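You operate a simulated robot arm through the tools that you are given. There is no shell and no other tool. Be economical: measure what you need, move in short steps, check, and stop when the job is done.

The job below is to be done with a simulated robot arm. You get a single attempt, and the scene is never put back.

JOB
Soap the gold brush and scrub the grimy grout under the sill clean.
Fine: suds from the yellow soap; brush on the sill, soap back in its tray.

The check looks at the end state, three seconds after you hand in, the way a careful person would. Anything else that was tipped, shoved, dropped, spilled or broken makes it a failure.

ROBOT AND FRAMES
A 6-joint arm with a two-finger parallel gripper on a trunk, on a base that drives. Base frame: it is fixed to the floor where the robot stands at the start and does not move with it; the origin is under the middle of the robot, x ahead of it, y to its left, z up. Lengths are in m, angles in rad, forces in N, time in s.
With the tool pointing down near the work surface it reaches from about 0.16 to 0.84 m from the robot's upright axis, wherever it stands. Its first joint turns from -2.897 to 2.897 rad. Places, roughly: grime on the grout under the sill [0.1, -0.3, 0.9]; window sill [0, -0.4, 1]; inside of the soap tray [0.4, 1.4, 0.8]. Payload 3.91 kg.
The tool frame sits at the grasp point between the pads (the TCP): z along the fingers, y along the line on which they close. The tips reach 0.03 m beyond it. Largest opening 0.11 m; finger width 0.02, thickness 0.01; the body of the gripper, 0.048 by 0.112 m, starts 0.055 m behind the TCP.
Orientation is that of the tool frame in the base frame, as a unit quaternion [w, x, y, z]. With the fingers straight down and closing along the base's y, the tool's x points along the base's -x, its y along +y and its z along -z.

CONTROLS
- The arm moves only by the tool jog_arm. Its argument "series" is a list of rows, each an object of numbers (a shift or turn left out is 0, a gripper value left out holds the last): "tx", "ty", "tz": the shift along the tool's x, y, z in m; "rx", "ry", "rz": the turn, a rotation vector about the tool's x, y, z in rad; "fingers": the finger opening in m, from 0 to 0.11. In form: [{"tx": .., "ty": .., "tz": .., "rx": .., "ry": .., "rz": .., "fingers": ..}, ...]. A call has 1 to 8 rows; each row is the pose to reach, as a shift and turn from the pose commanded when the call began, along the tool's axes at that moment. Rows are played at 5 a second. More than 0.05 m and 0.15 rad between two rows, or a gripper value outside its range, and nothing of the call is played. A pose out of reach is approached as far as the arm can. The call stops where the force on the tool passes 90 N (or 10 N more than at its start, if that is more) or the arm is blocked; 0.2 s more then pass. The fingers move at their own pace (about 0.108 m/s each) and stop on an object; they squeeze with about 25 N. The grip force told is the motor's: it shows also when the fingers shut on nothing. Time passes only in rows, and 0.2 s behind the last, so rows that repeat a pose let the fingers close. The reply holds the time, the measured pose of the TCP, the force on the tool along the base axes, the opening and the grip force, in the units named above and with some noise.
- Cameras (640 x 400 px; columns grow to the right, rows downward): "scene" is now at [-0.0903, -0.0375, 1.4572]; the picture's right is [-0.42, -0.91, 0.00], its down [-0.57, 0.27, -0.78] and it looks along [0.71, -0.33, -0.63] (base axes); focal length 214 px, centre (320, 200). "wrist" rides on the gripper at [0.077, 0.007, -0.114] in the tool frame; the picture's right is [-0.09, 1.00, 0.00], its down [-0.80, -0.07, -0.59] and it looks along [-0.59, -0.05, 0.80] (tool axes); focal length 270 px, centre (320, 200). There is no depth. A picture from a camera that has moved, and an enlarged one, comes with that camera's place and axes in the base frame and with its lens.
- capture(camera): a new picture of that camera. It takes no simulated time.
- raise_lower(by): slides the trunk up (or, below 0, down) by that many m; the arm and the scene camera ride with it, the base frame stays. It gives what a move gives, with no picture.
- steer(legs): drives the robot by 1 to 6 legs, each [ahead, left, turn to the left] in m, m and rad, along the robot's own axes; the way and the turn of a leg run together, so that a leg with both is an arc; at most 1.5 m and 3.142 rad a leg. The arm and the cameras ride along, it lands a little off, and it stops where it bumps. It gives what a move gives.
- head_to(pan, tilt): turns the head with the scene camera to pan (to the left, within 1.501 rad either way) and tilt (down, from -0.506 to 1.204), counted from straight ahead of the robot. It gives what a move gives.
- inspect(camera, box): a new picture of the part [left, top, right, bottom] of that camera's present view, enlarged. It takes no simulated time.
- close_job(): hands the job in; it is judged then, once.

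Go step by step. Nothing tells you exact positions but the pictures and the camera data: compare them with the known pose of the tool, close in by small moves and look again before you grip or let go. The budget is 120 turns and 82 pictures, counting those below and the enlarged ones. Unless the task says otherwise, let go and move clear before handing in, and close with one line.

The tools are called after "Emit:" by a JSON object that holds its "api" and its "payload". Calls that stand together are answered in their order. jog_arm: Moves the arm, as the interface text tells. Its arguments: {"type":"object","properties":{"series":{"type":"array","items":{"type":"object","properties":{"tx":{"type":"number"},"ty":{"type":"number"},"tz":{"type":"number"},"rx":{"type":"number"},"ry":{"type":"number"},"rz":{"type":"number"},"fingers":{"type":"number"}}}}},"required":["series"]} The other tools are called the same way: raise_lower (by) slides the trunk up or down; steer (legs) drives the base; head_to (pan, tilt) turns the head that bears the scene camera; capture (camera) takes a picture; inspect (camera, box) takes an enlarged picture of a part of a camera's view; close_job () hands the job in.

At the start:

```text
time: 0.0
tcp_pos: [0.2612, -0.2452, 1.2704]
orientation: [0.0, 0.0, 1.0, 0.0]
contact_force: [0.0, 0.0, -0.5]
width: 0.1099
grip_force: 0.0
trunk travel left (down, up): [-0.4, 0.14]
robot x, y, heading: [-0.0021, -0.0016, -0.0]
head pan, tilt: [-0.438, 0.677]
```

scene: 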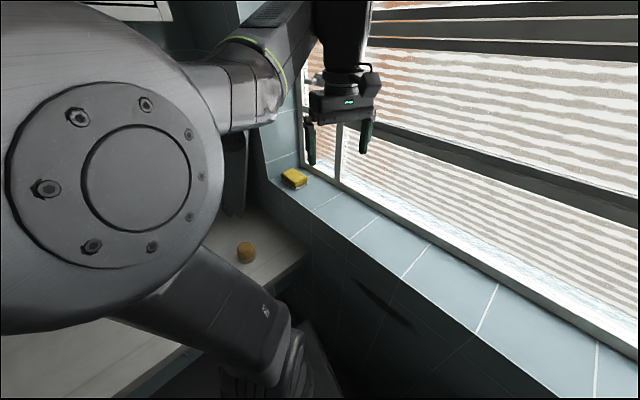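
wrist: 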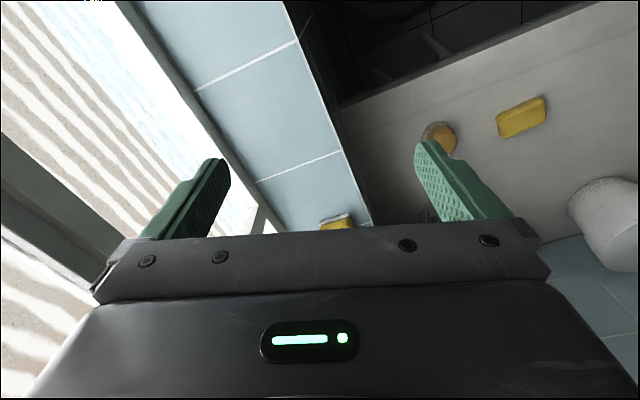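

I see a sill on the right with a yellow thing on it, a counter with a round golden thing and another yellow block, and a dark smear on the wall under the sill. I'll look around before moving.

Emit:
{"api": "inspect", "payload": {"camera": "wrist", "box": [300, 60, 640, 272]}}

Emit:
{"api": "inspect", "payload": {"camera": "scene", "box": [220, 140, 460, 390]}}

Emit:
{"api": "head_to", "payload": {"pan": 1.2, "tilt": 0.5}}

```text
1.88 times, centred on (470, 166) of wrist
camera zoom: at [0.1842, -0.2389, 1.3858], right [0.09, 1.0, 0.0], down [0.8, -0.07, 0.59], along [0.59, -0.05, -0.8], focal length 509 px, centre (38, 264)
```

zoom: 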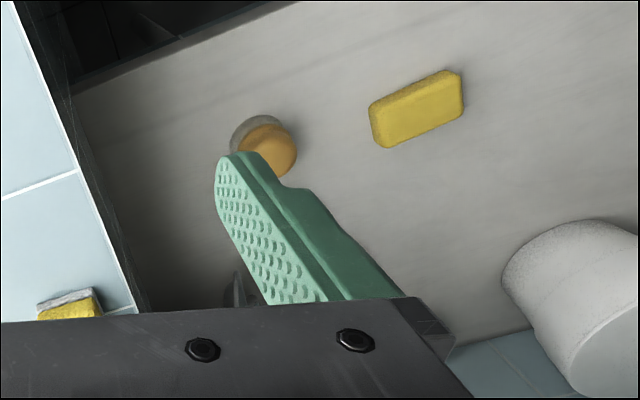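

```text
1.60 times, centred on (340, 265) of scene
camera zoom: at [-0.0903, -0.0375, 1.4572], right [-0.42, -0.91, 0.0], down [-0.57, 0.27, -0.78], along [0.71, -0.33, -0.63], focal length 343 px, centre (288, 96)
```

zoom: 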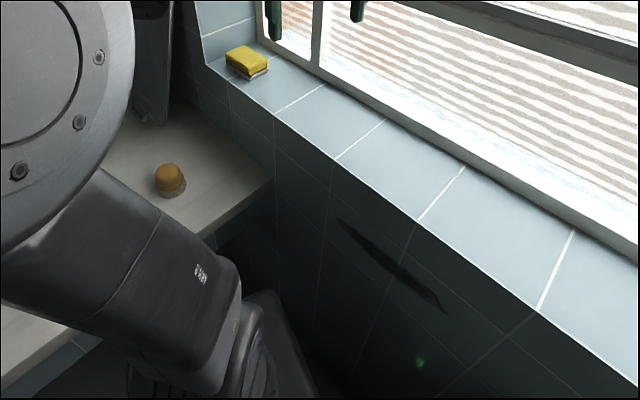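

```text
time: 1.7
tcp_pos: [0.262, -0.2449, 1.2704]
orientation: [0.0, -0.001, 1.0, 0.0]
contact_force: [0.3, -0.1, -0.7]
width: 0.1098
grip_force: 0.1
trunk travel left (down, up): [-0.4, 0.14]
robot x, y, heading: [-0.0008, 0.0027, 0.0]
head pan, tilt: [1.201, 0.499]
```

The golden knob with a grey base on the counter may be the brush; the yellow blocks need identifying. Now the left side, where the soap tray should be.

Emit:
{"api": "capture", "payload": {"camera": "scene"}}

Emit:
{"api": "head_to", "payload": {"pan": 0.3, "tilt": 0.6}}

Emit:
{"api": "capture", "payload": {"camera": "scene"}}

```text
77 pictures are left
camera scene: at [-0.1351, 0.0837, 1.473], right [0.93, -0.36, 0.0], down [-0.17, -0.45, -0.88], along [0.32, 0.82, -0.48], focal length 214 px, centre (320, 200)
```

scene: 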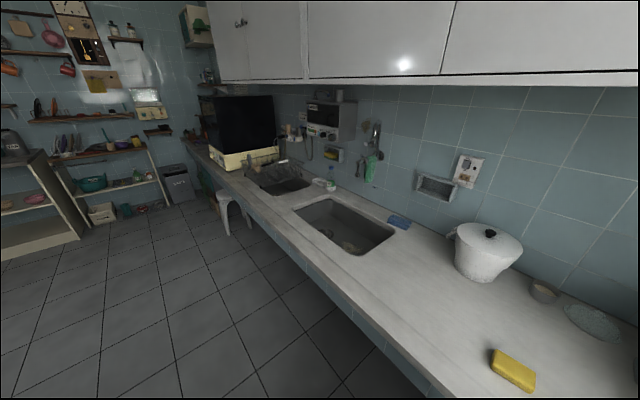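

```text
time: 2.9
tcp_pos: [0.2622, -0.244, 1.27]
orientation: [0.0, -0.001, 1.0, -0.001]
contact_force: [0.6, -0.1, 0.1]
width: 0.1101
grip_force: 0.1
trunk travel left (down, up): [-0.4, 0.14]
robot x, y, heading: [-0.0034, -0.0006, 0.003]
head pan, tilt: [0.3, 0.6]
```

```text
76 pictures are left
camera scene: at [-0.0836, 0.0251, 1.4639], right [0.3, -0.95, 0.0], down [-0.54, -0.17, -0.83], along [0.79, 0.24, -0.56], focal length 214 px, centre (320, 200)
```

scene: 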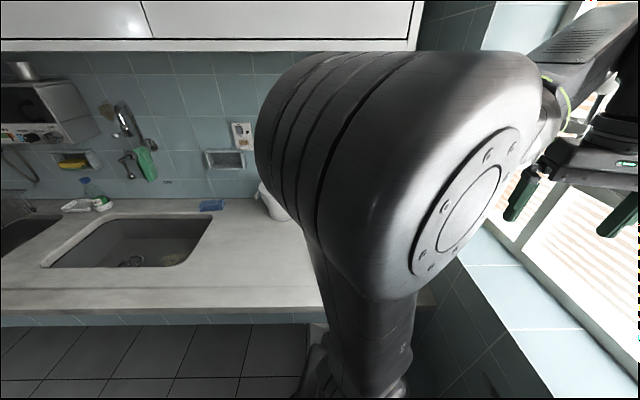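

The soap tray should be the white item between the two sinks, at about (0.43, 1.44). I'll zoom in on it and on the other candidates.

Emit:
{"api": "inspect", "payload": {"camera": "scene", "box": [20, 130, 160, 218]}}

Emit:
{"api": "head_to", "payload": {"pan": 1.0, "tilt": 0.5}}

Emit:
{"api": "inspect", "payload": {"camera": "scene", "box": [180, 120, 340, 220]}}

Emit:
{"api": "inspect", "payload": {"camera": "scene", "box": [320, 200, 640, 400]}}

```text
4.55 times, centred on (90, 174) of scene
camera zoom: at [-0.0836, 0.0251, 1.4639], right [0.3, -0.95, 0.0], down [-0.54, -0.17, -0.83], along [0.79, 0.24, -0.56], focal length 975 px, centre (1366, 318)
```

zoom: 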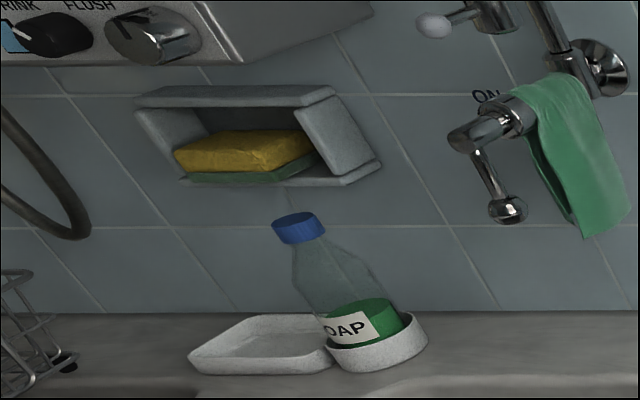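

```text
time: 4.0
tcp_pos: [0.2609, -0.2446, 1.2704]
orientation: [0.0, 0.0, 1.0, 0.001]
contact_force: [0.6, 0.0, 0.1]
width: 0.11
grip_force: 0.0
trunk travel left (down, up): [-0.4, 0.14]
robot x, y, heading: [-0.0006, 0.0026, -0.001]
head pan, tilt: [1.0, 0.499]
```

```text
4.00 times, centred on (260, 170) of scene
camera zoom: at [-0.1188, 0.0754, 1.473], right [0.84, -0.54, 0.0], down [-0.26, -0.4, -0.88], along [0.47, 0.74, -0.48], focal length 858 px, centre (560, 320)
```

zoom: 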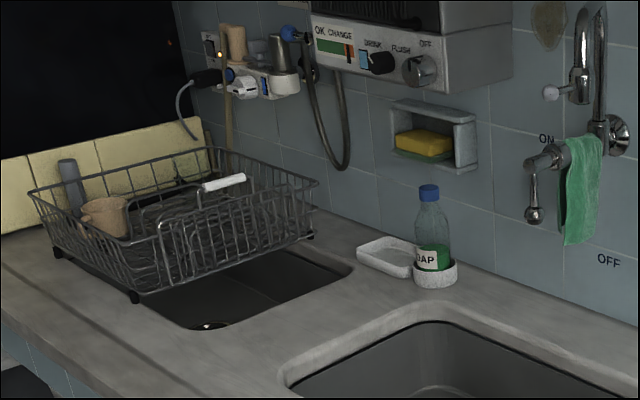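

```text
2.00 times, centred on (480, 300) of scene
camera zoom: at [-0.1188, 0.0754, 1.473], right [0.84, -0.54, 0.0], down [-0.26, -0.4, -0.88], along [0.47, 0.74, -0.48], focal length 429 px, centre (0, 0)
```

zoom: 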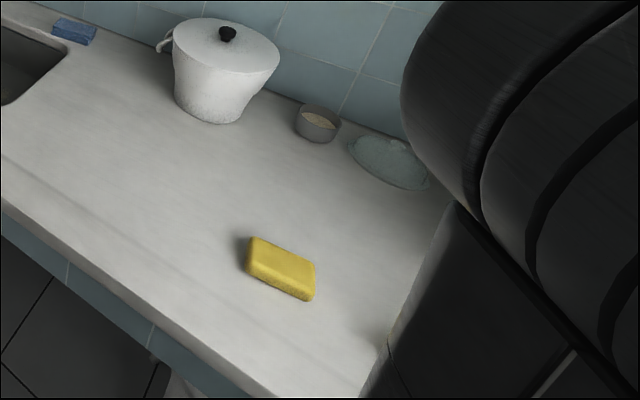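

The white tray (empty) is beside the soap bottle; the yellow bar lies at about (0.42, 0.16) and the golden knob at about (0.44, -0.005). I'll check the sill item and the knob close up, to tell the brushes apart.

Emit:
{"api": "head_to", "payload": {"pan": -0.8, "tilt": 0.75}}

Emit:
{"api": "capture", "payload": {"camera": "scene"}}

Emit:
{"api": "inspect", "payload": {"camera": "scene", "box": [130, 100, 290, 200]}}

```text
time: 5.8
tcp_pos: [0.2612, -0.2447, 1.2711]
orientation: [0.0, 0.0, 1.0, 0.0]
contact_force: [0.2, 0.0, 0.0]
width: 0.1098
grip_force: 0.1
trunk travel left (down, up): [-0.4, 0.14]
robot x, y, heading: [-0.0009, 0.0025, 0.001]
head pan, tilt: [-0.799, 0.75]
```

```text
72 pictures are left
camera scene: at [-0.1102, -0.0605, 1.4511], right [-0.72, -0.7, 0.0], down [-0.48, 0.49, -0.73], along [0.51, -0.52, -0.68], focal length 214 px, centre (320, 200)
```

scene: 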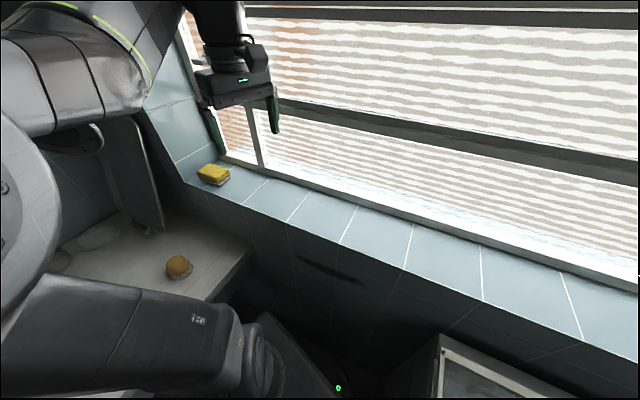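

```text
4.00 times, centred on (210, 150) of scene
camera zoom: at [-0.1102, -0.0605, 1.4511], right [-0.72, -0.7, 0.0], down [-0.48, 0.49, -0.73], along [0.51, -0.52, -0.68], focal length 858 px, centre (760, 400)
```

zoom: 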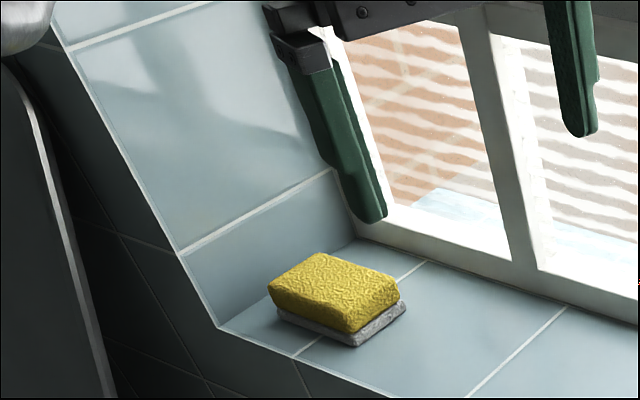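

The sill item is a sponge. Now a close view of the knob and of the grime.

Emit:
{"api": "inspect", "payload": {"camera": "scene", "box": [140, 230, 220, 300]}}

Emit:
{"api": "inspect", "payload": {"camera": "scene", "box": [230, 190, 470, 340]}}

```text
5.71 times, centred on (180, 265) of scene
camera zoom: at [-0.1102, -0.0605, 1.4511], right [-0.72, -0.7, 0.0], down [-0.48, 0.49, -0.73], along [0.51, -0.52, -0.68], focal length 1226 px, centre (1120, -171)
```

zoom: 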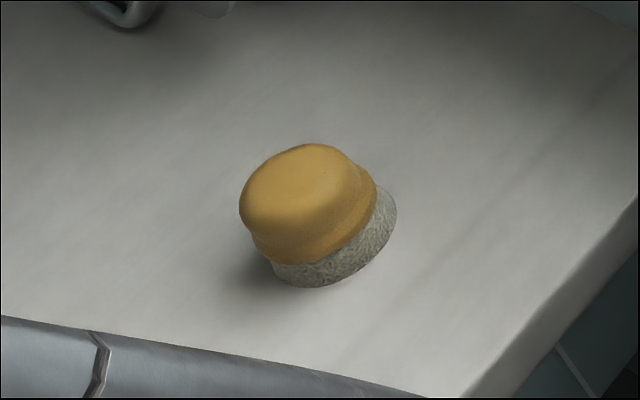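

```text
2.67 times, centred on (350, 265) of scene
camera zoom: at [-0.1102, -0.0605, 1.4511], right [-0.72, -0.7, 0.0], down [-0.48, 0.49, -0.73], along [0.51, -0.52, -0.68], focal length 572 px, centre (240, 27)
```

zoom: 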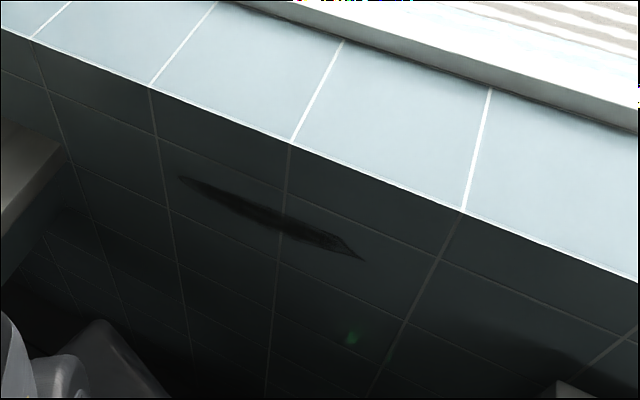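

The knob is the gold brush (gold grip, grey bristles, bristles down). The room is turned by about 0.3 rad against the base frame. I'll bring the open gripper above the brush at (0.44, -0.005).

Emit:
{"api": "jog_arm", "payload": {"series": [{"tx": -0.0256, "ty": 0.0343, "tz": 0.02}, {"tx": -0.0511, "ty": 0.0686, "tz": 0.04}, {"tx": -0.0767, "ty": 0.1029, "tz": 0.06}, {"tx": -0.1023, "ty": 0.1371, "tz": 0.08}, {"tx": -0.1279, "ty": 0.1714, "tz": 0.1}, {"tx": -0.1534, "ty": 0.2057, "tz": 0.12}, {"tx": -0.179, "ty": 0.24, "tz": 0.14}, {"tx": -0.179, "ty": 0.24, "tz": 0.18}]}}

Emit:
{"api": "capture", "payload": {"camera": "wrist"}}

```text
time: 7.6
tcp_pos: [0.4416, -0.0027, 1.0907]
orientation: [0.0, 0.0, 1.0, 0.0]
contact_force: [-0.2, -0.1, -0.3]
width: 0.1099
grip_force: 0.1
trunk travel left (down, up): [-0.4, 0.14]
robot x, y, heading: [0.0, 0.0002, 0.0]
head pan, tilt: [-0.799, 0.75]
```

```text
68 pictures are left
camera wrist: at [0.3637, 0.0028, 1.2056], right [0.09, 1.0, 0.0], down [0.8, -0.07, 0.59], along [0.59, -0.05, -0.8], focal length 270 px, centre (320, 200)
```

wrist: 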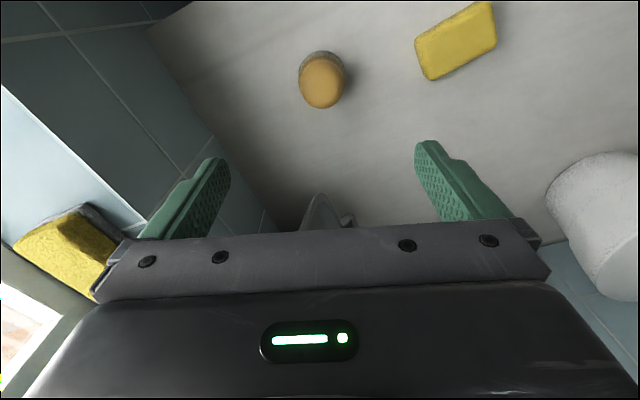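

The brush is centred at about (0.438, -0.002), about 5.5 cm wide. I'll descend partway and look again.

Emit:
{"api": "jog_arm", "payload": {"series": [{"tx": 0.001, "tz": 0.045}, {"tx": 0.002, "tz": 0.09}, {"tx": 0.003, "tz": 0.135}, {"tx": 0.003, "tz": 0.17}]}}

Emit:
{"api": "capture", "payload": {"camera": "wrist"}}

Emit:
{"api": "head_to", "payload": {"pan": -0.2, "tilt": 0.85}}

Emit:
{"api": "capture", "payload": {"camera": "scene"}}

```text
time: 8.6
tcp_pos: [0.4376, -0.0049, 0.9204]
orientation: [0.001, 0.0, 1.0, 0.0]
contact_force: [-0.4, 0.4, 0.3]
width: 0.11
grip_force: 0.0
trunk travel left (down, up): [-0.4, 0.14]
robot x, y, heading: [-0.0002, 0.0025, -0.0]
head pan, tilt: [-0.799, 0.75]
```

```text
67 pictures are left
camera wrist: at [0.3602, 0.0013, 1.0355], right [0.09, 1.0, 0.0], down [0.8, -0.07, 0.59], along [0.59, -0.05, -0.8], focal length 270 px, centre (320, 200)
```

wrist: 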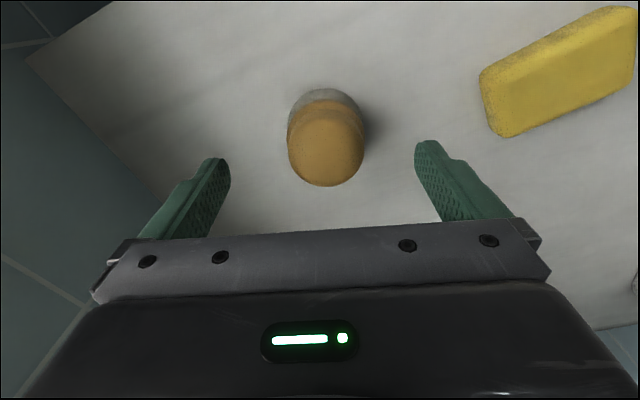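

```text
time: 9.6
tcp_pos: [0.4374, -0.0045, 0.9211]
orientation: [0.0, 0.001, 1.0, 0.0]
contact_force: [-1.1, 0.9, -0.1]
width: 0.1099
grip_force: 0.0
trunk travel left (down, up): [-0.4, 0.14]
robot x, y, heading: [0.002, 0.0011, -0.005]
head pan, tilt: [-0.201, 0.85]
```

```text
66 pictures are left
camera scene: at [-0.0913, -0.0167, 1.443], right [-0.2, -0.98, 0.0], down [-0.74, 0.15, -0.66], along [0.65, -0.13, -0.75], focal length 214 px, centre (320, 200)
```

scene: 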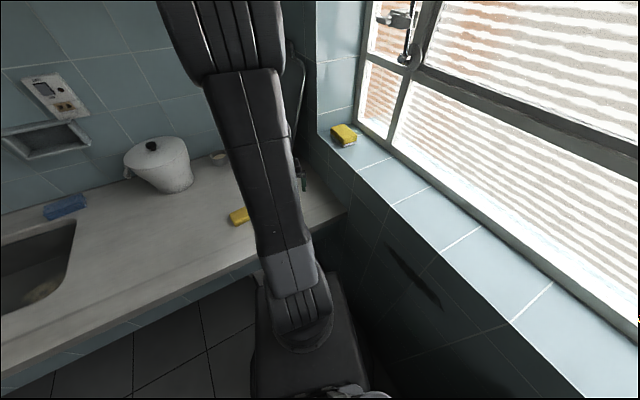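

The brush is about 6.5 cm tall with its top near z 0.88; I'll grip the gold part at z 0.868, leaving the bristles clear of the fingertips.

Emit:
{"api": "jog_arm", "payload": {"series": [{"tx": -0.003, "ty": 0.004, "tz": 0.03}, {"tx": -0.003, "ty": 0.004, "tz": 0.052}, {"tx": -0.003, "ty": 0.004, "tz": 0.052, "fingers": 0.04}, {"tx": -0.003, "ty": 0.004, "tz": 0.052, "fingers": 0.04}, {"tx": -0.003, "ty": 0.004, "tz": 0.052, "fingers": 0.02}, {"tx": -0.003, "ty": 0.004, "tz": 0.052, "fingers": 0.0}, {"tx": -0.003, "ty": 0.004, "tz": 0.052, "fingers": 0.0}]}}

Emit:
{"api": "capture", "payload": {"camera": "wrist"}}

```text
time: 11.2
tcp_pos: [0.4395, 0.0011, 0.8673]
orientation: [0.0, 0.0, 1.0, 0.0]
contact_force: [0.2, 0.2, 0.5]
width: 0.0584
grip_force: 25.0
trunk travel left (down, up): [-0.4, 0.14]
robot x, y, heading: [0.001, -0.0004, 0.0]
head pan, tilt: [-0.201, 0.85]
```

```text
65 pictures are left
camera wrist: at [0.3624, 0.007, 0.9825], right [0.09, 1.0, 0.0], down [0.8, -0.07, 0.59], along [0.59, -0.05, -0.8], focal length 270 px, centre (320, 200)
```

wrist: 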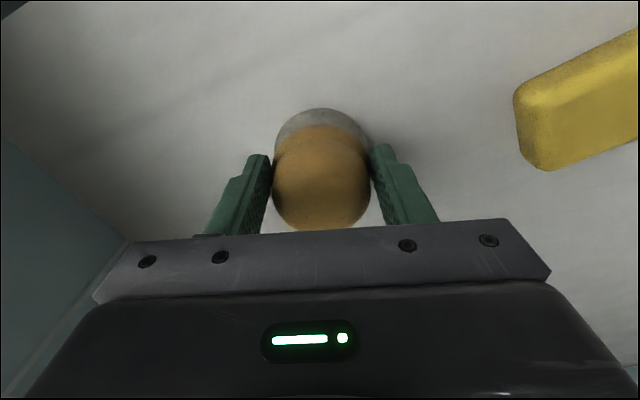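

The brush is held (opening 0.058); its bristles end about 5.2 cm beyond the TCP. I'll lift it and go over the soap at about (0.415, 0.16).

Emit:
{"api": "jog_arm", "payload": {"series": [{"tz": -0.04}, {"tz": -0.08}, {"tz": -0.085, "tx": 0.006, "ty": 0.04}, {"tz": -0.085, "tx": 0.012, "ty": 0.08}]}}

Emit:
{"api": "capture", "payload": {"camera": "wrist"}}

```text
time: 12.2
tcp_pos: [0.4273, 0.078, 0.9525]
orientation: [0.0, 0.0, 1.0, -0.001]
contact_force: [-0.3, -0.2, 0.4]
width: 0.0583
grip_force: 25.0
trunk travel left (down, up): [-0.4, 0.14]
robot x, y, heading: [0.0002, 0.0006, -0.001]
head pan, tilt: [-0.201, 0.85]
```

```text
64 pictures are left
camera wrist: at [0.3502, 0.0846, 1.0673], right [0.09, 1.0, 0.0], down [0.8, -0.07, 0.59], along [0.59, -0.05, -0.8], focal length 270 px, centre (320, 200)
```

wrist: 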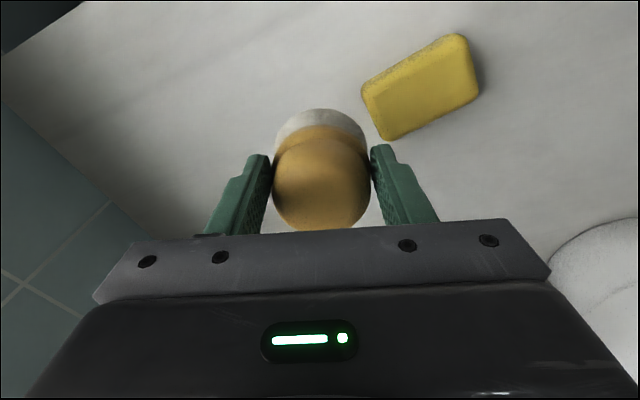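

Soap centre at about (0.414, 0.162). I'll move over it and lower gently until contact.

Emit:
{"api": "jog_arm", "payload": {"series": [{"tx": 0.007, "ty": 0.042}, {"tx": 0.0136, "ty": 0.084}, {"tx": 0.0136, "ty": 0.084, "tz": 0.03}, {"tx": 0.0136, "ty": 0.084, "tz": 0.045}]}}

Emit:
{"api": "capture", "payload": {"camera": "wrist"}}

```text
time: 13.2
tcp_pos: [0.4159, 0.1621, 0.9079]
orientation: [0.0, 0.0, 1.0, 0.0]
contact_force: [-0.8, -0.1, -0.7]
width: 0.0583
grip_force: 25.0
trunk travel left (down, up): [-0.4, 0.14]
robot x, y, heading: [-0.0024, -0.0002, -0.003]
head pan, tilt: [-0.201, 0.85]
```

```text
63 pictures are left
camera wrist: at [0.3385, 0.1685, 1.0229], right [0.09, 1.0, 0.0], down [0.8, -0.07, 0.59], along [0.59, -0.05, -0.8], focal length 270 px, centre (320, 200)
```

wrist: 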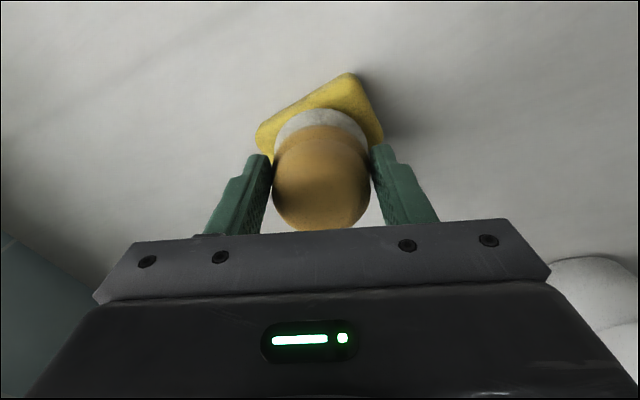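

Over the soap and well centred. Lowering by small steps to feel for contact.

Emit:
{"api": "jog_arm", "payload": {"series": [{"tz": 0.006}, {"tz": 0.009}, {"tz": 0.012}]}}

Emit:
{"api": "jog_arm", "payload": {"series": [{"tz": 0.003}, {"tz": 0.005}]}}

```text
time: 14.0
tcp_pos: [0.4134, 0.1625, 0.8971]
orientation: [0.001, -0.001, 1.0, 0.0]
contact_force: [-0.6, 1.4, 12.8]
width: 0.0583
grip_force: 24.9
trunk travel left (down, up): [-0.4, 0.14]
robot x, y, heading: [0.0001, 0.0004, -0.005]
head pan, tilt: [-0.201, 0.85]
```

```text
time: 14.6
tcp_pos: [0.4145, 0.163, 0.8933]
orientation: [0.001, -0.001, 1.0, 0.0]
contact_force: [2.2, 2.0, 21.2]
width: 0.0583
grip_force: 25.1
trunk travel left (down, up): [-0.4, 0.14]
robot x, y, heading: [-0.0011, 0.001, -0.001]
head pan, tilt: [-0.201, 0.85]
```

Contact with the soap at about 13–21 N. I'll ease slightly and rub back and forth along the bar.

Emit:
{"api": "jog_arm", "payload": {"series": [{"tz": -0.003, "tx": 0.005, "ty": 0.014}, {"tz": -0.003, "tx": -0.005, "ty": -0.014}, {"tz": -0.003, "tx": 0.005, "ty": 0.014}, {"tz": -0.003, "tx": -0.005, "ty": -0.014}, {"tz": -0.003, "tx": 0.005, "ty": 0.014}, {"tz": -0.003, "tx": -0.005, "ty": -0.014}, {"tz": -0.003, "tx": 0.005, "ty": 0.014}, {"tz": -0.003}]}}

Emit:
{"api": "capture", "payload": {"camera": "wrist"}}

```text
time: 16.4
tcp_pos: [0.4154, 0.1651, 0.8947]
orientation: [0.001, 0.0, 1.0, 0.001]
contact_force: [-1.1, 0.8, -0.4]
width: 0.0584
grip_force: 25.1
trunk travel left (down, up): [-0.4, 0.14]
robot x, y, heading: [0.0, -0.0021, 0.001]
head pan, tilt: [-0.201, 0.85]
```

```text
62 pictures are left
camera wrist: at [0.3376, 0.1707, 1.0101], right [0.09, 1.0, 0.0], down [0.8, -0.07, 0.59], along [0.59, -0.05, -0.8], focal length 270 px, centre (320, 200)
```

wrist: 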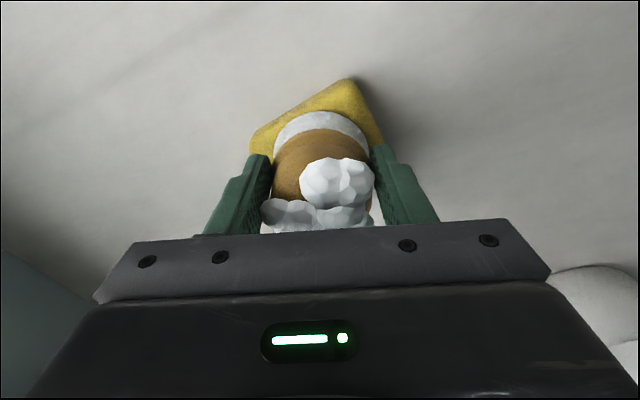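

White suds formed on the brush. Next: lift, back away from the wall along its normal, then swing the arm toward the grime.

Emit:
{"api": "jog_arm", "payload": {"series": [{"tz": -0.04}, {"tz": -0.08}, {"tz": -0.12}, {"tz": -0.16}]}}

Emit:
{"api": "capture", "payload": {"camera": "wrist"}}

Emit:
{"api": "steer", "payload": {"legs": [[-0.093, 0.285, 0]]}}

Emit:
{"api": "head_to", "payload": {"pan": -1.2, "tilt": 0.6}}

Emit:
{"api": "capture", "payload": {"camera": "scene"}}

```text
time: 17.4
tcp_pos: [0.4143, 0.1629, 1.0524]
orientation: [0.0, -0.001, 1.0, 0.0]
contact_force: [0.3, 0.1, -0.5]
width: 0.0585
grip_force: 24.3
trunk travel left (down, up): [-0.4, 0.14]
robot x, y, heading: [0.0002, 0.0009, -0.002]
head pan, tilt: [-0.201, 0.85]
```

```text
61 pictures are left
camera wrist: at [0.3378, 0.1687, 1.1681], right [0.09, 1.0, 0.0], down [0.8, -0.07, 0.59], along [0.59, -0.05, -0.8], focal length 270 px, centre (320, 200)
```

wrist: 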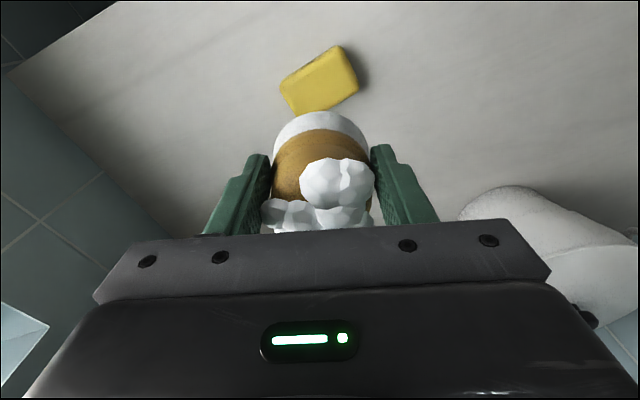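

```text
time: 19.4
tcp_pos: [0.3215, 0.4466, 1.0531]
orientation: [0.0, -0.001, 1.0, 0.0]
contact_force: [0.1, 0.0, -0.4]
width: 0.0588
grip_force: 25.4
trunk travel left (down, up): [-0.4, 0.14]
robot x, y, heading: [-0.0894, 0.2826, 0.006]
head pan, tilt: [-0.201, 0.85]
```

```text
time: 20.7
tcp_pos: [0.3218, 0.4467, 1.0531]
orientation: [-0.001, -0.002, 1.0, 0.0]
contact_force: [0.8, -1.0, -1.0]
width: 0.0586
grip_force: 25.0
trunk travel left (down, up): [-0.4, 0.14]
robot x, y, heading: [-0.0921, 0.2815, 0.003]
head pan, tilt: [-1.201, 0.6]
```

```text
60 pictures are left
camera scene: at [-0.2284, 0.1984, 1.4639], right [-0.93, -0.37, 0.0], down [-0.21, 0.53, -0.82], along [0.3, -0.77, -0.57], focal length 214 px, centre (320, 200)
```

scene: 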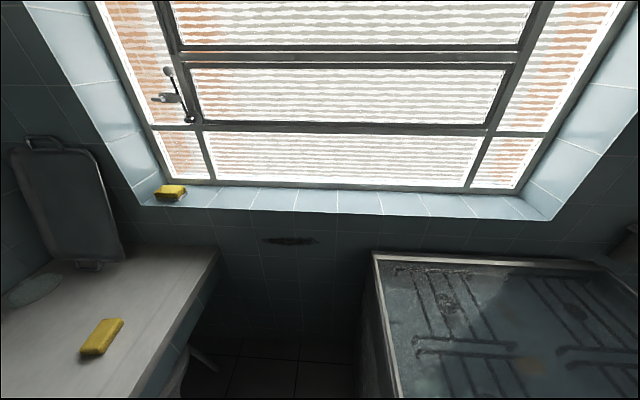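

The view gives sill top z≈1.00, and the grime at z≈0.86, from about (0.20,-0.285) to (-0.01,-0.35), on a wall facing (-0.31, 0.95). I'll swing the arm round to face it.

Emit:
{"api": "jog_arm", "payload": {"series": [{"tx": -0.0146, "ty": -0.0431, "rz": 0.0786}, {"tx": -0.0248, "ty": -0.0876, "rz": 0.1571}, {"tx": -0.0304, "ty": -0.1328, "rz": 0.2357}, {"tx": -0.0314, "ty": -0.1784, "rz": 0.3143}, {"tx": -0.0277, "ty": -0.2238, "rz": 0.3928}, {"tx": -0.0194, "ty": -0.2686, "rz": 0.4714}, {"tx": -0.0065, "ty": -0.3124, "rz": 0.55}, {"tx": 0.0107, "ty": -0.3546, "rz": 0.6285}]}}

```text
time: 22.5
tcp_pos: [0.3118, 0.0919, 1.0545]
orientation: [0.0, 0.308, 0.951, 0.0]
contact_force: [0.1, 0.5, -1.2]
width: 0.0583
grip_force: 24.5
trunk travel left (down, up): [-0.4, 0.14]
robot x, y, heading: [-0.0927, 0.2813, 0.001]
head pan, tilt: [-1.201, 0.6]
```

Emit:
{"api": "jog_arm", "payload": {"series": [{"tx": -0.0063, "ty": -0.0451, "rz": 0.0786}, {"tx": -0.008, "ty": -0.0907, "rz": 0.1571}, {"tx": -0.0049, "ty": -0.1362, "rz": 0.2357}, {"tx": 0.0027, "ty": -0.1811, "rz": 0.3143}, {"tx": 0.0149, "ty": -0.2251, "rz": 0.3928}, {"tx": 0.0315, "ty": -0.2675, "rz": 0.4714}, {"tx": 0.0523, "ty": -0.308, "rz": 0.55}, {"tx": 0.0772, "ty": -0.3462, "rz": 0.6285}]}}

```text
time: 24.3
tcp_pos: [0.0469, -0.1447, 1.0537]
orientation: [0.0, 0.586, 0.81, 0.0]
contact_force: [-0.1, 0.0, -0.8]
width: 0.0585
grip_force: 24.7
trunk travel left (down, up): [-0.4, 0.14]
robot x, y, heading: [-0.0891, 0.2805, 0.006]
head pan, tilt: [-1.201, 0.6]
```

Facing the wall now. I'll pitch the tool outward toward horizontal while lowering, keeping clear of the wall.

Emit:
{"api": "jog_arm", "payload": {"series": [{"tz": 0.01, "ry": -0.14}, {"tz": 0.02, "ry": -0.28}, {"tz": 0.03, "ry": -0.42}, {"tz": 0.04, "ry": -0.56}, {"tz": 0.05, "ry": -0.7}, {"tz": 0.06, "ry": -0.84}, {"tz": 0.07, "ry": -0.98}, {"tz": 0.08, "ry": -1.12}]}}

Emit:
{"api": "capture", "payload": {"camera": "scene"}}

```text
time: 26.1
tcp_pos: [0.048, -0.1424, 0.9728]
orientation: [0.43, 0.497, 0.687, -0.311]
contact_force: [0.2, -0.8, -0.5]
width: 0.0586
grip_force: 25.4
out of reach, approached as far as the arm can: row 6
trunk travel left (down, up): [-0.4, 0.14]
robot x, y, heading: [-0.095, 0.2823, 0.007]
head pan, tilt: [-1.201, 0.6]
```

```text
59 pictures are left
camera scene: at [-0.2285, 0.198, 1.464], right [-0.93, -0.37, 0.0], down [-0.21, 0.53, -0.82], along [0.3, -0.77, -0.57], focal length 214 px, centre (320, 200)
```

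scene: 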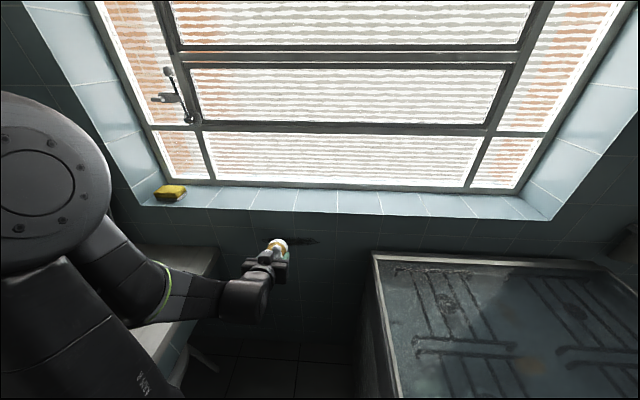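

The pitch works. Now to horizontal and down to the grime's height, still about 6–8 cm off the wall.

Emit:
{"api": "jog_arm", "payload": {"series": [{"tx": 0.0222, "tz": 0.019, "ry": -0.113}, {"tx": 0.0443, "tz": 0.038, "ry": -0.226}, {"tx": 0.0665, "tz": 0.0572, "ry": -0.338}, {"tx": 0.0886, "tz": 0.0763, "ry": -0.451}]}}

Emit:
{"api": "capture", "payload": {"camera": "wrist"}}

Emit:
{"api": "inspect", "payload": {"camera": "scene", "box": [210, 180, 370, 280]}}

```text
time: 27.1
tcp_pos: [0.0565, -0.1725, 0.8574]
orientation: [0.573, 0.414, 0.573, -0.414]
contact_force: [-0.3, 0.1, -0.2]
width: 0.0584
grip_force: 24.7
trunk travel left (down, up): [-0.4, 0.14]
robot x, y, heading: [-0.0931, 0.282, 0.001]
head pan, tilt: [-1.201, 0.6]
```

```text
58 pictures are left
camera wrist: at [0.0264, -0.0621, 0.782], right [0.95, 0.31, 0.09], down [-0.25, 0.54, 0.8], along [0.2, -0.78, 0.59], focal length 270 px, centre (320, 200)
```

wrist: 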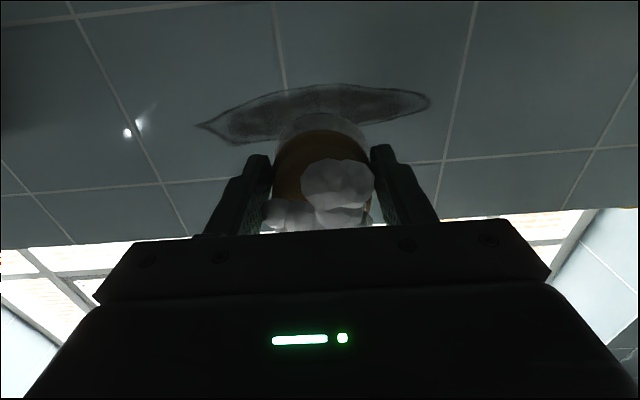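

```text
4.00 times, centred on (290, 230) of scene
camera zoom: at [-0.2285, 0.1981, 1.464], right [-0.93, -0.37, 0.0], down [-0.21, 0.53, -0.82], along [0.3, -0.77, -0.57], focal length 858 px, centre (440, 80)
```

zoom: 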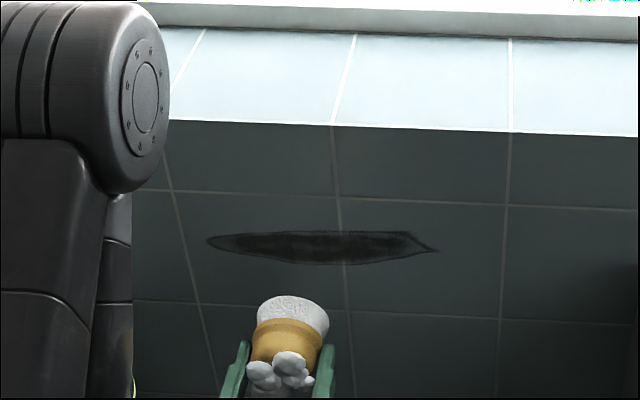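

Well lined up: grime centre at TCP height, spanning about ±0.12 m along the wall. Advancing gently toward contact.

Emit:
{"api": "jog_arm", "payload": {"series": [{"tz": 0.04}, {"tz": 0.075}, {"tz": 0.087}]}}

Emit:
{"api": "inspect", "payload": {"camera": "scene", "box": [210, 180, 370, 280]}}

```text
time: 27.9
tcp_pos: [0.084, -0.2565, 0.8591]
orientation: [0.573, 0.414, 0.573, -0.414]
contact_force: [-0.1, -0.8, -1.0]
width: 0.0583
grip_force: 24.9
trunk travel left (down, up): [-0.4, 0.14]
robot x, y, heading: [-0.0934, 0.285, 0.002]
head pan, tilt: [-1.201, 0.6]
```

```text
4.00 times, centred on (290, 230) of scene
camera zoom: at [-0.2285, 0.198, 1.4639], right [-0.93, -0.37, 0.0], down [-0.21, 0.53, -0.82], along [0.3, -0.77, -0.57], focal length 858 px, centre (440, 80)
```

zoom: 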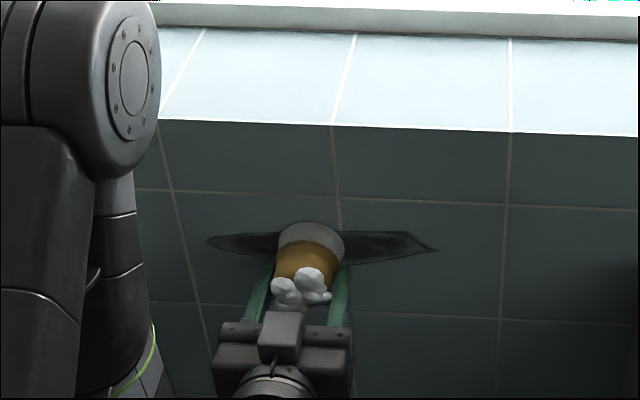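

Still no contact, nearly at the wall. Feeling forward in small steps.

Emit:
{"api": "jog_arm", "payload": {"series": [{"tz": 0.004}, {"tz": 0.008}, {"tz": 0.011}]}}

```text
time: 28.7
tcp_pos: [0.0862, -0.2639, 0.8586]
orientation: [0.572, 0.415, 0.572, -0.415]
contact_force: [-8.1, 19.9, -5.8]
width: 0.0589
grip_force: 24.9
trunk travel left (down, up): [-0.4, 0.14]
robot x, y, heading: [-0.0902, 0.2807, 0.003]
head pan, tilt: [-1.201, 0.6]
```

Firm contact (about 21 N). I'll ease slightly and sweep along the streak.

Emit:
{"api": "jog_arm", "payload": {"series": [{"tz": -0.003, "ty": 0.02}, {"tz": -0.003, "ty": 0.045}, {"tz": -0.003, "ty": 0.07}, {"tz": -0.003, "ty": 0.095}, {"tz": -0.003, "ty": 0.07}, {"tz": -0.003, "ty": 0.045}, {"tz": -0.003, "ty": 0.02}, {"tz": -0.003, "ty": 0.0}]}}

Emit:
{"api": "inspect", "payload": {"camera": "scene", "box": [210, 180, 370, 280]}}

```text
time: 30.5
tcp_pos: [0.0849, -0.2638, 0.8603]
orientation: [0.573, 0.414, 0.573, -0.414]
contact_force: [-0.6, 0.0, -0.3]
width: 0.0583
grip_force: 24.6
trunk travel left (down, up): [-0.4, 0.14]
robot x, y, heading: [-0.0986, 0.2794, 0.002]
head pan, tilt: [-1.201, 0.6]
```

```text
4.00 times, centred on (290, 230) of scene
camera zoom: at [-0.2286, 0.1981, 1.4639], right [-0.93, -0.37, 0.0], down [-0.21, 0.53, -0.82], along [0.3, -0.77, -0.57], focal length 858 px, centre (440, 80)
```

zoom: 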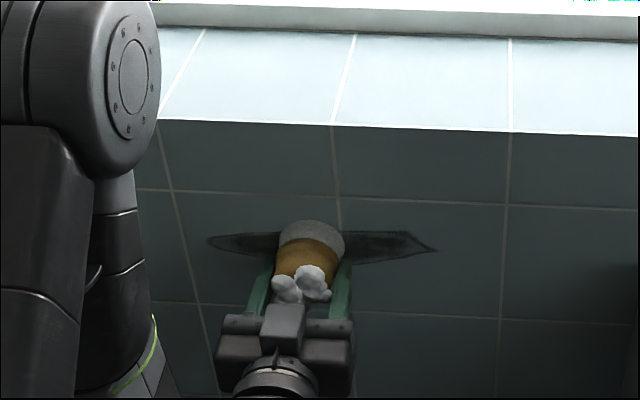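

Contact was lost after easing, so little came off. I'll press again and sweep at the fuller pressure, checking the force.

Emit:
{"api": "jog_arm", "payload": {"series": [{"tz": 0.003}, {"tz": 0.006}, {"tz": 0.006, "ty": 0.015}, {"tz": 0.006, "ty": 0.03}]}}

Emit:
{"api": "inspect", "payload": {"camera": "scene", "box": [210, 180, 370, 280]}}

```text
time: 31.5
tcp_pos: [0.1144, -0.2579, 0.861]
orientation: [0.572, 0.415, 0.572, -0.415]
contact_force: [-13.5, 18.1, -0.9]
width: 0.0585
grip_force: 25.0
trunk travel left (down, up): [-0.4, 0.14]
robot x, y, heading: [-0.0917, 0.2834, 0.005]
head pan, tilt: [-1.201, 0.6]
```

```text
4.00 times, centred on (290, 230) of scene
camera zoom: at [-0.2303, 0.2004, 1.4639], right [-0.93, -0.36, 0.0], down [-0.21, 0.52, -0.83], along [0.3, -0.77, -0.56], focal length 858 px, centre (440, 80)
```

zoom: 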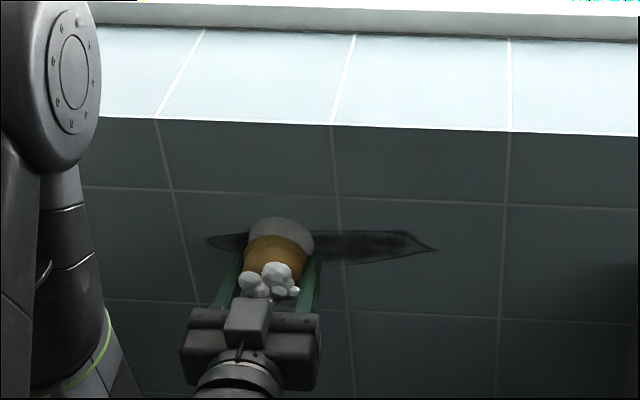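

Pressing at about 20 N now with friction. Sweeping out to the left end and back across.

Emit:
{"api": "jog_arm", "payload": {"series": [{"ty": 0.02, "tz": 0.001}, {"ty": 0.04, "tz": 0.001}, {"ty": 0.06, "tz": 0.001}, {"ty": 0.075, "tz": 0.001}, {"ty": 0.055, "tz": 0.001}, {"ty": 0.035, "tz": 0.001}, {"ty": 0.015, "tz": 0.001}, {"ty": -0.005, "tz": 0.001}]}}

Emit:
{"api": "jog_arm", "payload": {"series": [{"ty": -0.02}, {"ty": -0.04}, {"ty": -0.06}, {"ty": -0.08}, {"ty": -0.1}, {"ty": -0.12}, {"ty": -0.135}, {"ty": -0.145}]}}

Emit:
{"api": "inspect", "payload": {"camera": "scene", "box": [210, 180, 370, 280]}}

```text
time: 33.3
tcp_pos: [0.1126, -0.2601, 0.8608]
orientation: [0.573, 0.414, 0.572, -0.415]
contact_force: [-0.4, 0.7, -1.3]
width: 0.0585
grip_force: 24.7
trunk travel left (down, up): [-0.4, 0.14]
robot x, y, heading: [-0.0921, 0.2814, -0.002]
head pan, tilt: [-1.201, 0.6]
```

```text
time: 35.1
tcp_pos: [-0.0244, -0.3056, 0.8604]
orientation: [0.573, 0.415, 0.573, -0.414]
contact_force: [-0.8, 12.5, -0.2]
width: 0.0585
grip_force: 25.4
trunk travel left (down, up): [-0.4, 0.14]
robot x, y, heading: [-0.0901, 0.284, 0.007]
head pan, tilt: [-1.201, 0.6]
```

```text
4.00 times, centred on (290, 230) of scene
camera zoom: at [-0.2285, 0.1997, 1.464], right [-0.93, -0.37, 0.0], down [-0.21, 0.53, -0.83], along [0.3, -0.77, -0.56], focal length 858 px, centre (440, 80)
```

zoom: 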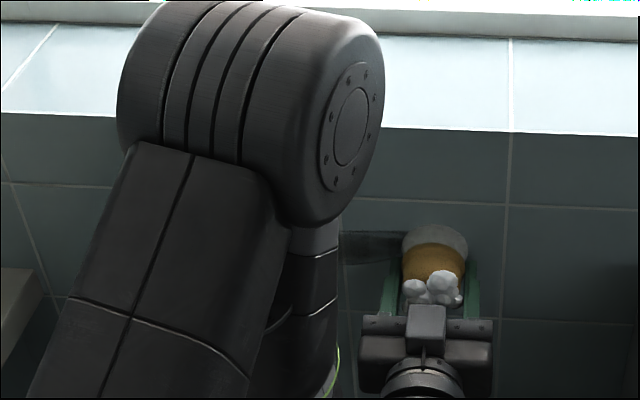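

Emit:
{"api": "capture", "payload": {"camera": "wrist"}}

```text
52 pictures are left
camera wrist: at [-0.0541, -0.1952, 0.7839], right [0.95, 0.31, 0.09], down [-0.25, 0.54, 0.8], along [0.2, -0.78, 0.59], focal length 270 px, centre (320, 200)
```

wrist: 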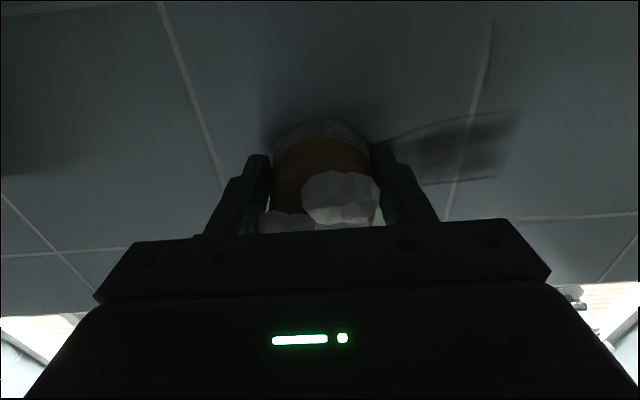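

The left end has been cleaned off; the middle and right part remain. I'll scrub those with a bit more pressure.

Emit:
{"api": "jog_arm", "payload": {"series": [{"tz": 0.002, "ty": 0.015}, {"tz": 0.002, "ty": 0.03}, {"tz": 0.002, "ty": 0.045}, {"tz": 0.003, "ty": 0.06}, {"tz": 0.003, "ty": 0.08}, {"tz": 0.003, "ty": 0.1}, {"tz": 0.004, "ty": 0.12}, {"tz": 0.004, "ty": 0.14}]}}

Emit:
{"api": "jog_arm", "payload": {"series": [{"ty": -0.02}, {"ty": -0.04}, {"ty": -0.06, "tz": -0.001}, {"ty": -0.08, "tz": -0.001}, {"ty": -0.1, "tz": -0.001}, {"ty": -0.115, "tz": -0.002}, {"ty": -0.13, "tz": -0.002}, {"ty": -0.145, "tz": -0.002}]}}

Emit:
{"api": "capture", "payload": {"camera": "wrist"}}

```text
time: 36.9
tcp_pos: [0.1073, -0.2649, 0.8602]
orientation: [0.574, 0.413, 0.573, -0.415]
contact_force: [-9.0, 17.2, -1.7]
width: 0.0584
grip_force: 24.8
trunk travel left (down, up): [-0.4, 0.14]
robot x, y, heading: [-0.0941, 0.2798, 0.007]
head pan, tilt: [-1.201, 0.6]
```

```text
time: 38.7
tcp_pos: [-0.0301, -0.3107, 0.8591]
orientation: [0.574, 0.414, 0.573, -0.414]
contact_force: [-0.3, 0.9, -0.6]
width: 0.058
grip_force: 24.7
trunk travel left (down, up): [-0.4, 0.14]
robot x, y, heading: [-0.0928, 0.2823, 0.004]
head pan, tilt: [-1.201, 0.6]
```

```text
51 pictures are left
camera wrist: at [-0.0597, -0.2004, 0.7826], right [0.95, 0.31, 0.09], down [-0.25, 0.54, 0.8], along [0.2, -0.78, 0.59], focal length 270 px, centre (320, 200)
```

wrist: 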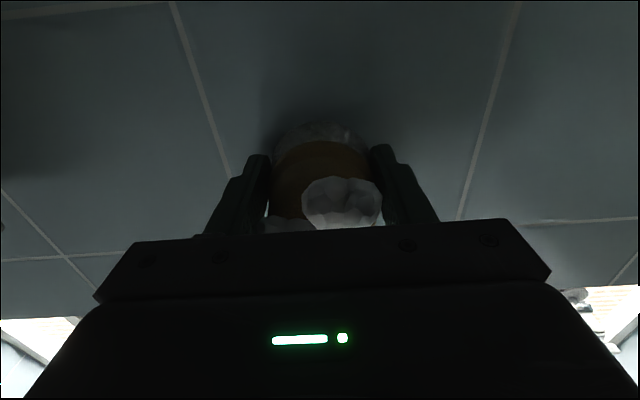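

The grime looks gone from here. I'll back off and check the whole strip.

Emit:
{"api": "jog_arm", "payload": {"series": [{"tz": -0.04}, {"tz": -0.08}, {"tz": -0.1}]}}

Emit:
{"api": "capture", "payload": {"camera": "wrist"}}

Emit:
{"api": "inspect", "payload": {"camera": "scene", "box": [210, 180, 370, 280]}}

```text
time: 39.5
tcp_pos: [-0.0603, -0.2168, 0.8595]
orientation: [0.573, 0.415, 0.572, -0.415]
contact_force: [0.1, 0.1, -0.2]
width: 0.0582
grip_force: 24.9
trunk travel left (down, up): [-0.4, 0.14]
robot x, y, heading: [-0.0919, 0.2792, 0.002]
head pan, tilt: [-1.201, 0.6]
```

```text
50 pictures are left
camera wrist: at [-0.0899, -0.1064, 0.7826], right [0.95, 0.31, 0.09], down [-0.25, 0.54, 0.8], along [0.2, -0.78, 0.59], focal length 270 px, centre (320, 200)
```

wrist: 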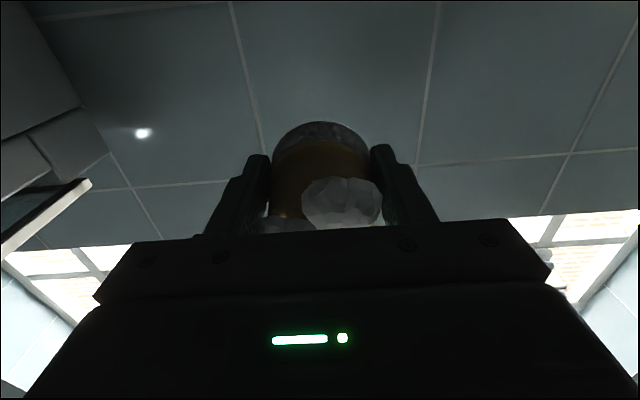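

```text
4.00 times, centred on (290, 230) of scene
camera zoom: at [-0.2287, 0.1982, 1.4639], right [-0.93, -0.37, 0.0], down [-0.21, 0.53, -0.83], along [0.3, -0.77, -0.56], focal length 858 px, centre (440, 80)
```

zoom: 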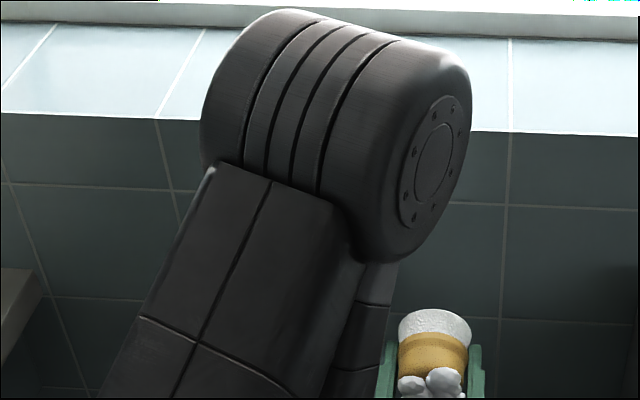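

The strip is clean. Now the brush goes on the sill: I'll raise and pitch the tool back to pointing down.

Emit:
{"api": "jog_arm", "payload": {"series": [{"tx": -0.035, "ty": 0.01, "ry": 0.07}, {"tx": -0.07, "ty": 0.02, "ry": 0.2}, {"tx": -0.105, "ty": 0.03, "ry": 0.34}, {"tx": -0.14, "ty": 0.04, "ry": 0.48}, {"tx": -0.175, "ty": 0.05, "ry": 0.62}, {"tx": -0.21, "ty": 0.06, "ry": 0.76}, {"tx": -0.24, "ty": 0.07, "ry": 0.9}, {"tx": -0.26, "ty": 0.075, "ry": 1.04}]}}

Emit:
{"api": "capture", "payload": {"camera": "scene"}}

```text
time: 41.3
tcp_pos: [0.0114, -0.1911, 1.1198]
orientation: [0.214, 0.567, 0.781, -0.152]
contact_force: [-0.3, -0.1, -1.3]
width: 0.0582
grip_force: 24.7
trunk travel left (down, up): [-0.4, 0.14]
robot x, y, heading: [-0.0901, 0.2855, 0.007]
head pan, tilt: [-1.201, 0.6]
```

```text
48 pictures are left
camera scene: at [-0.2286, 0.1979, 1.4638], right [-0.93, -0.37, 0.0], down [-0.21, 0.53, -0.82], along [0.3, -0.77, -0.57], focal length 214 px, centre (320, 200)
```

scene: 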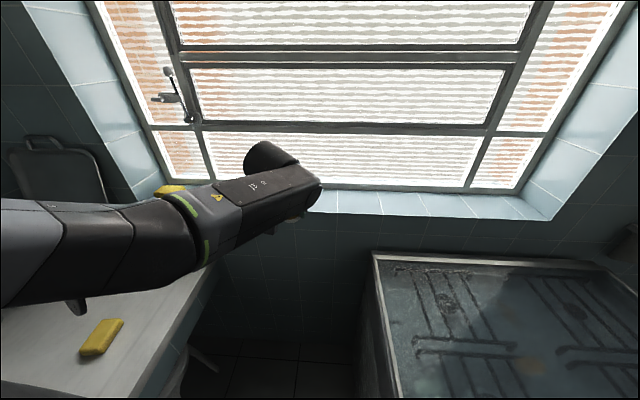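

Emit:
{"api": "jog_arm", "payload": {"series": [{"tx": -0.0216, "tz": 0.0127, "ry": 0.133}, {"tx": -0.0431, "tz": 0.0253, "ry": 0.266}, {"tx": -0.0647, "tz": 0.038, "ry": 0.398}, {"tx": -0.0862, "tz": 0.0506, "ry": 0.531}]}}

Emit:
{"api": "capture", "payload": {"camera": "wrist"}}

```text
time: 42.3
tcp_pos: [0.0453, -0.2852, 1.1143]
orientation: [0.119, 0.581, 0.802, 0.071]
contact_force: [0.6, -0.5, -1.0]
width: 0.0582
grip_force: 24.5
out of reach, approached as far as the arm can: row 1, 2, 3, 4
trunk travel left (down, up): [-0.4, 0.14]
robot x, y, heading: [-0.0917, 0.2825, 0.002]
head pan, tilt: [-1.201, 0.6]
```

```text
47 pictures are left
camera wrist: at [-0.003, -0.2085, 1.2176], right [0.94, 0.23, 0.26], down [0.01, -0.77, 0.64], along [0.35, -0.6, -0.72], focal length 270 px, centre (320, 200)
```

wrist: 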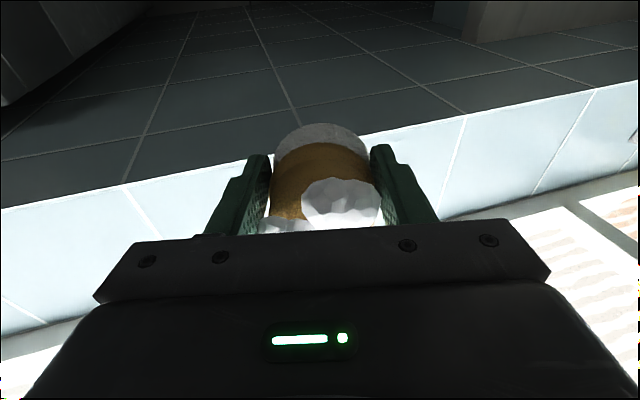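

The arm hit a joint limit in the last bit and is tilted about 16° sideways. I'll see whether raising the trunk gives it room.

Emit:
{"api": "jog_arm", "payload": {"series": [{"tz": 0.0}]}}

Emit:
{"api": "capture", "payload": {"camera": "scene"}}

```text
time: 42.7
tcp_pos: [0.0445, -0.2835, 1.116]
orientation: [0.12, 0.581, 0.802, 0.071]
contact_force: [0.4, -0.9, -0.1]
width: 0.0582
grip_force: 25.0
trunk travel left (down, up): [-0.4, 0.14]
robot x, y, heading: [-0.0893, 0.2819, 0.007]
head pan, tilt: [-1.201, 0.6]
```

```text
46 pictures are left
camera scene: at [-0.2286, 0.1983, 1.4639], right [-0.93, -0.37, 0.0], down [-0.21, 0.53, -0.83], along [0.3, -0.77, -0.56], focal length 214 px, centre (320, 200)
```

scene: 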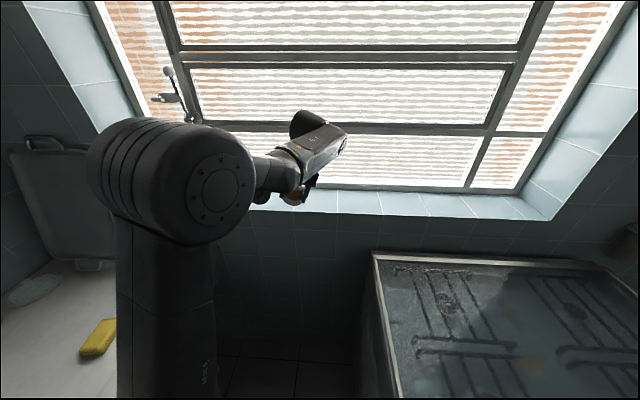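

Emit:
{"api": "jog_arm", "payload": {"series": [{"rx": 0.126, "ry": 0.054}, {"rx": 0.252, "ry": 0.108}]}}

```text
time: 43.3
tcp_pos: [0.0443, -0.2838, 1.1154]
orientation: [0.122, 0.581, 0.802, 0.07]
contact_force: [0.3, -0.6, -0.4]
width: 0.0583
grip_force: 24.8
out of reach, approached as far as the arm can: row 1, 2
trunk travel left (down, up): [-0.4, 0.14]
robot x, y, heading: [-0.0927, 0.2823, 0.007]
head pan, tilt: [-1.201, 0.6]
```

A joint stop blocks that. Yaw of the tool does not matter for placing a round brush, so I'll try turning about the tool axis to free the wrist.

Emit:
{"api": "jog_arm", "payload": {"series": [{"rz": 0.14}, {"rz": 0.28}, {"rz": 0.42}, {"rx": 0.07, "ry": 0.03, "rz": 0.45}, {"rx": 0.15, "ry": 0.06, "rz": 0.47}]}}

```text
time: 44.5
tcp_pos: [0.0211, -0.2759, 1.1054]
orientation: [0.111, 0.707, 0.692, 0.092]
contact_force: [0.1, 0.7, -1.0]
width: 0.0581
grip_force: 25.2
out of reach, approached as far as the arm can: row 3, 4, 5
trunk travel left (down, up): [-0.4, 0.14]
robot x, y, heading: [-0.0946, 0.2814, 0.002]
head pan, tilt: [-1.201, 0.6]
```

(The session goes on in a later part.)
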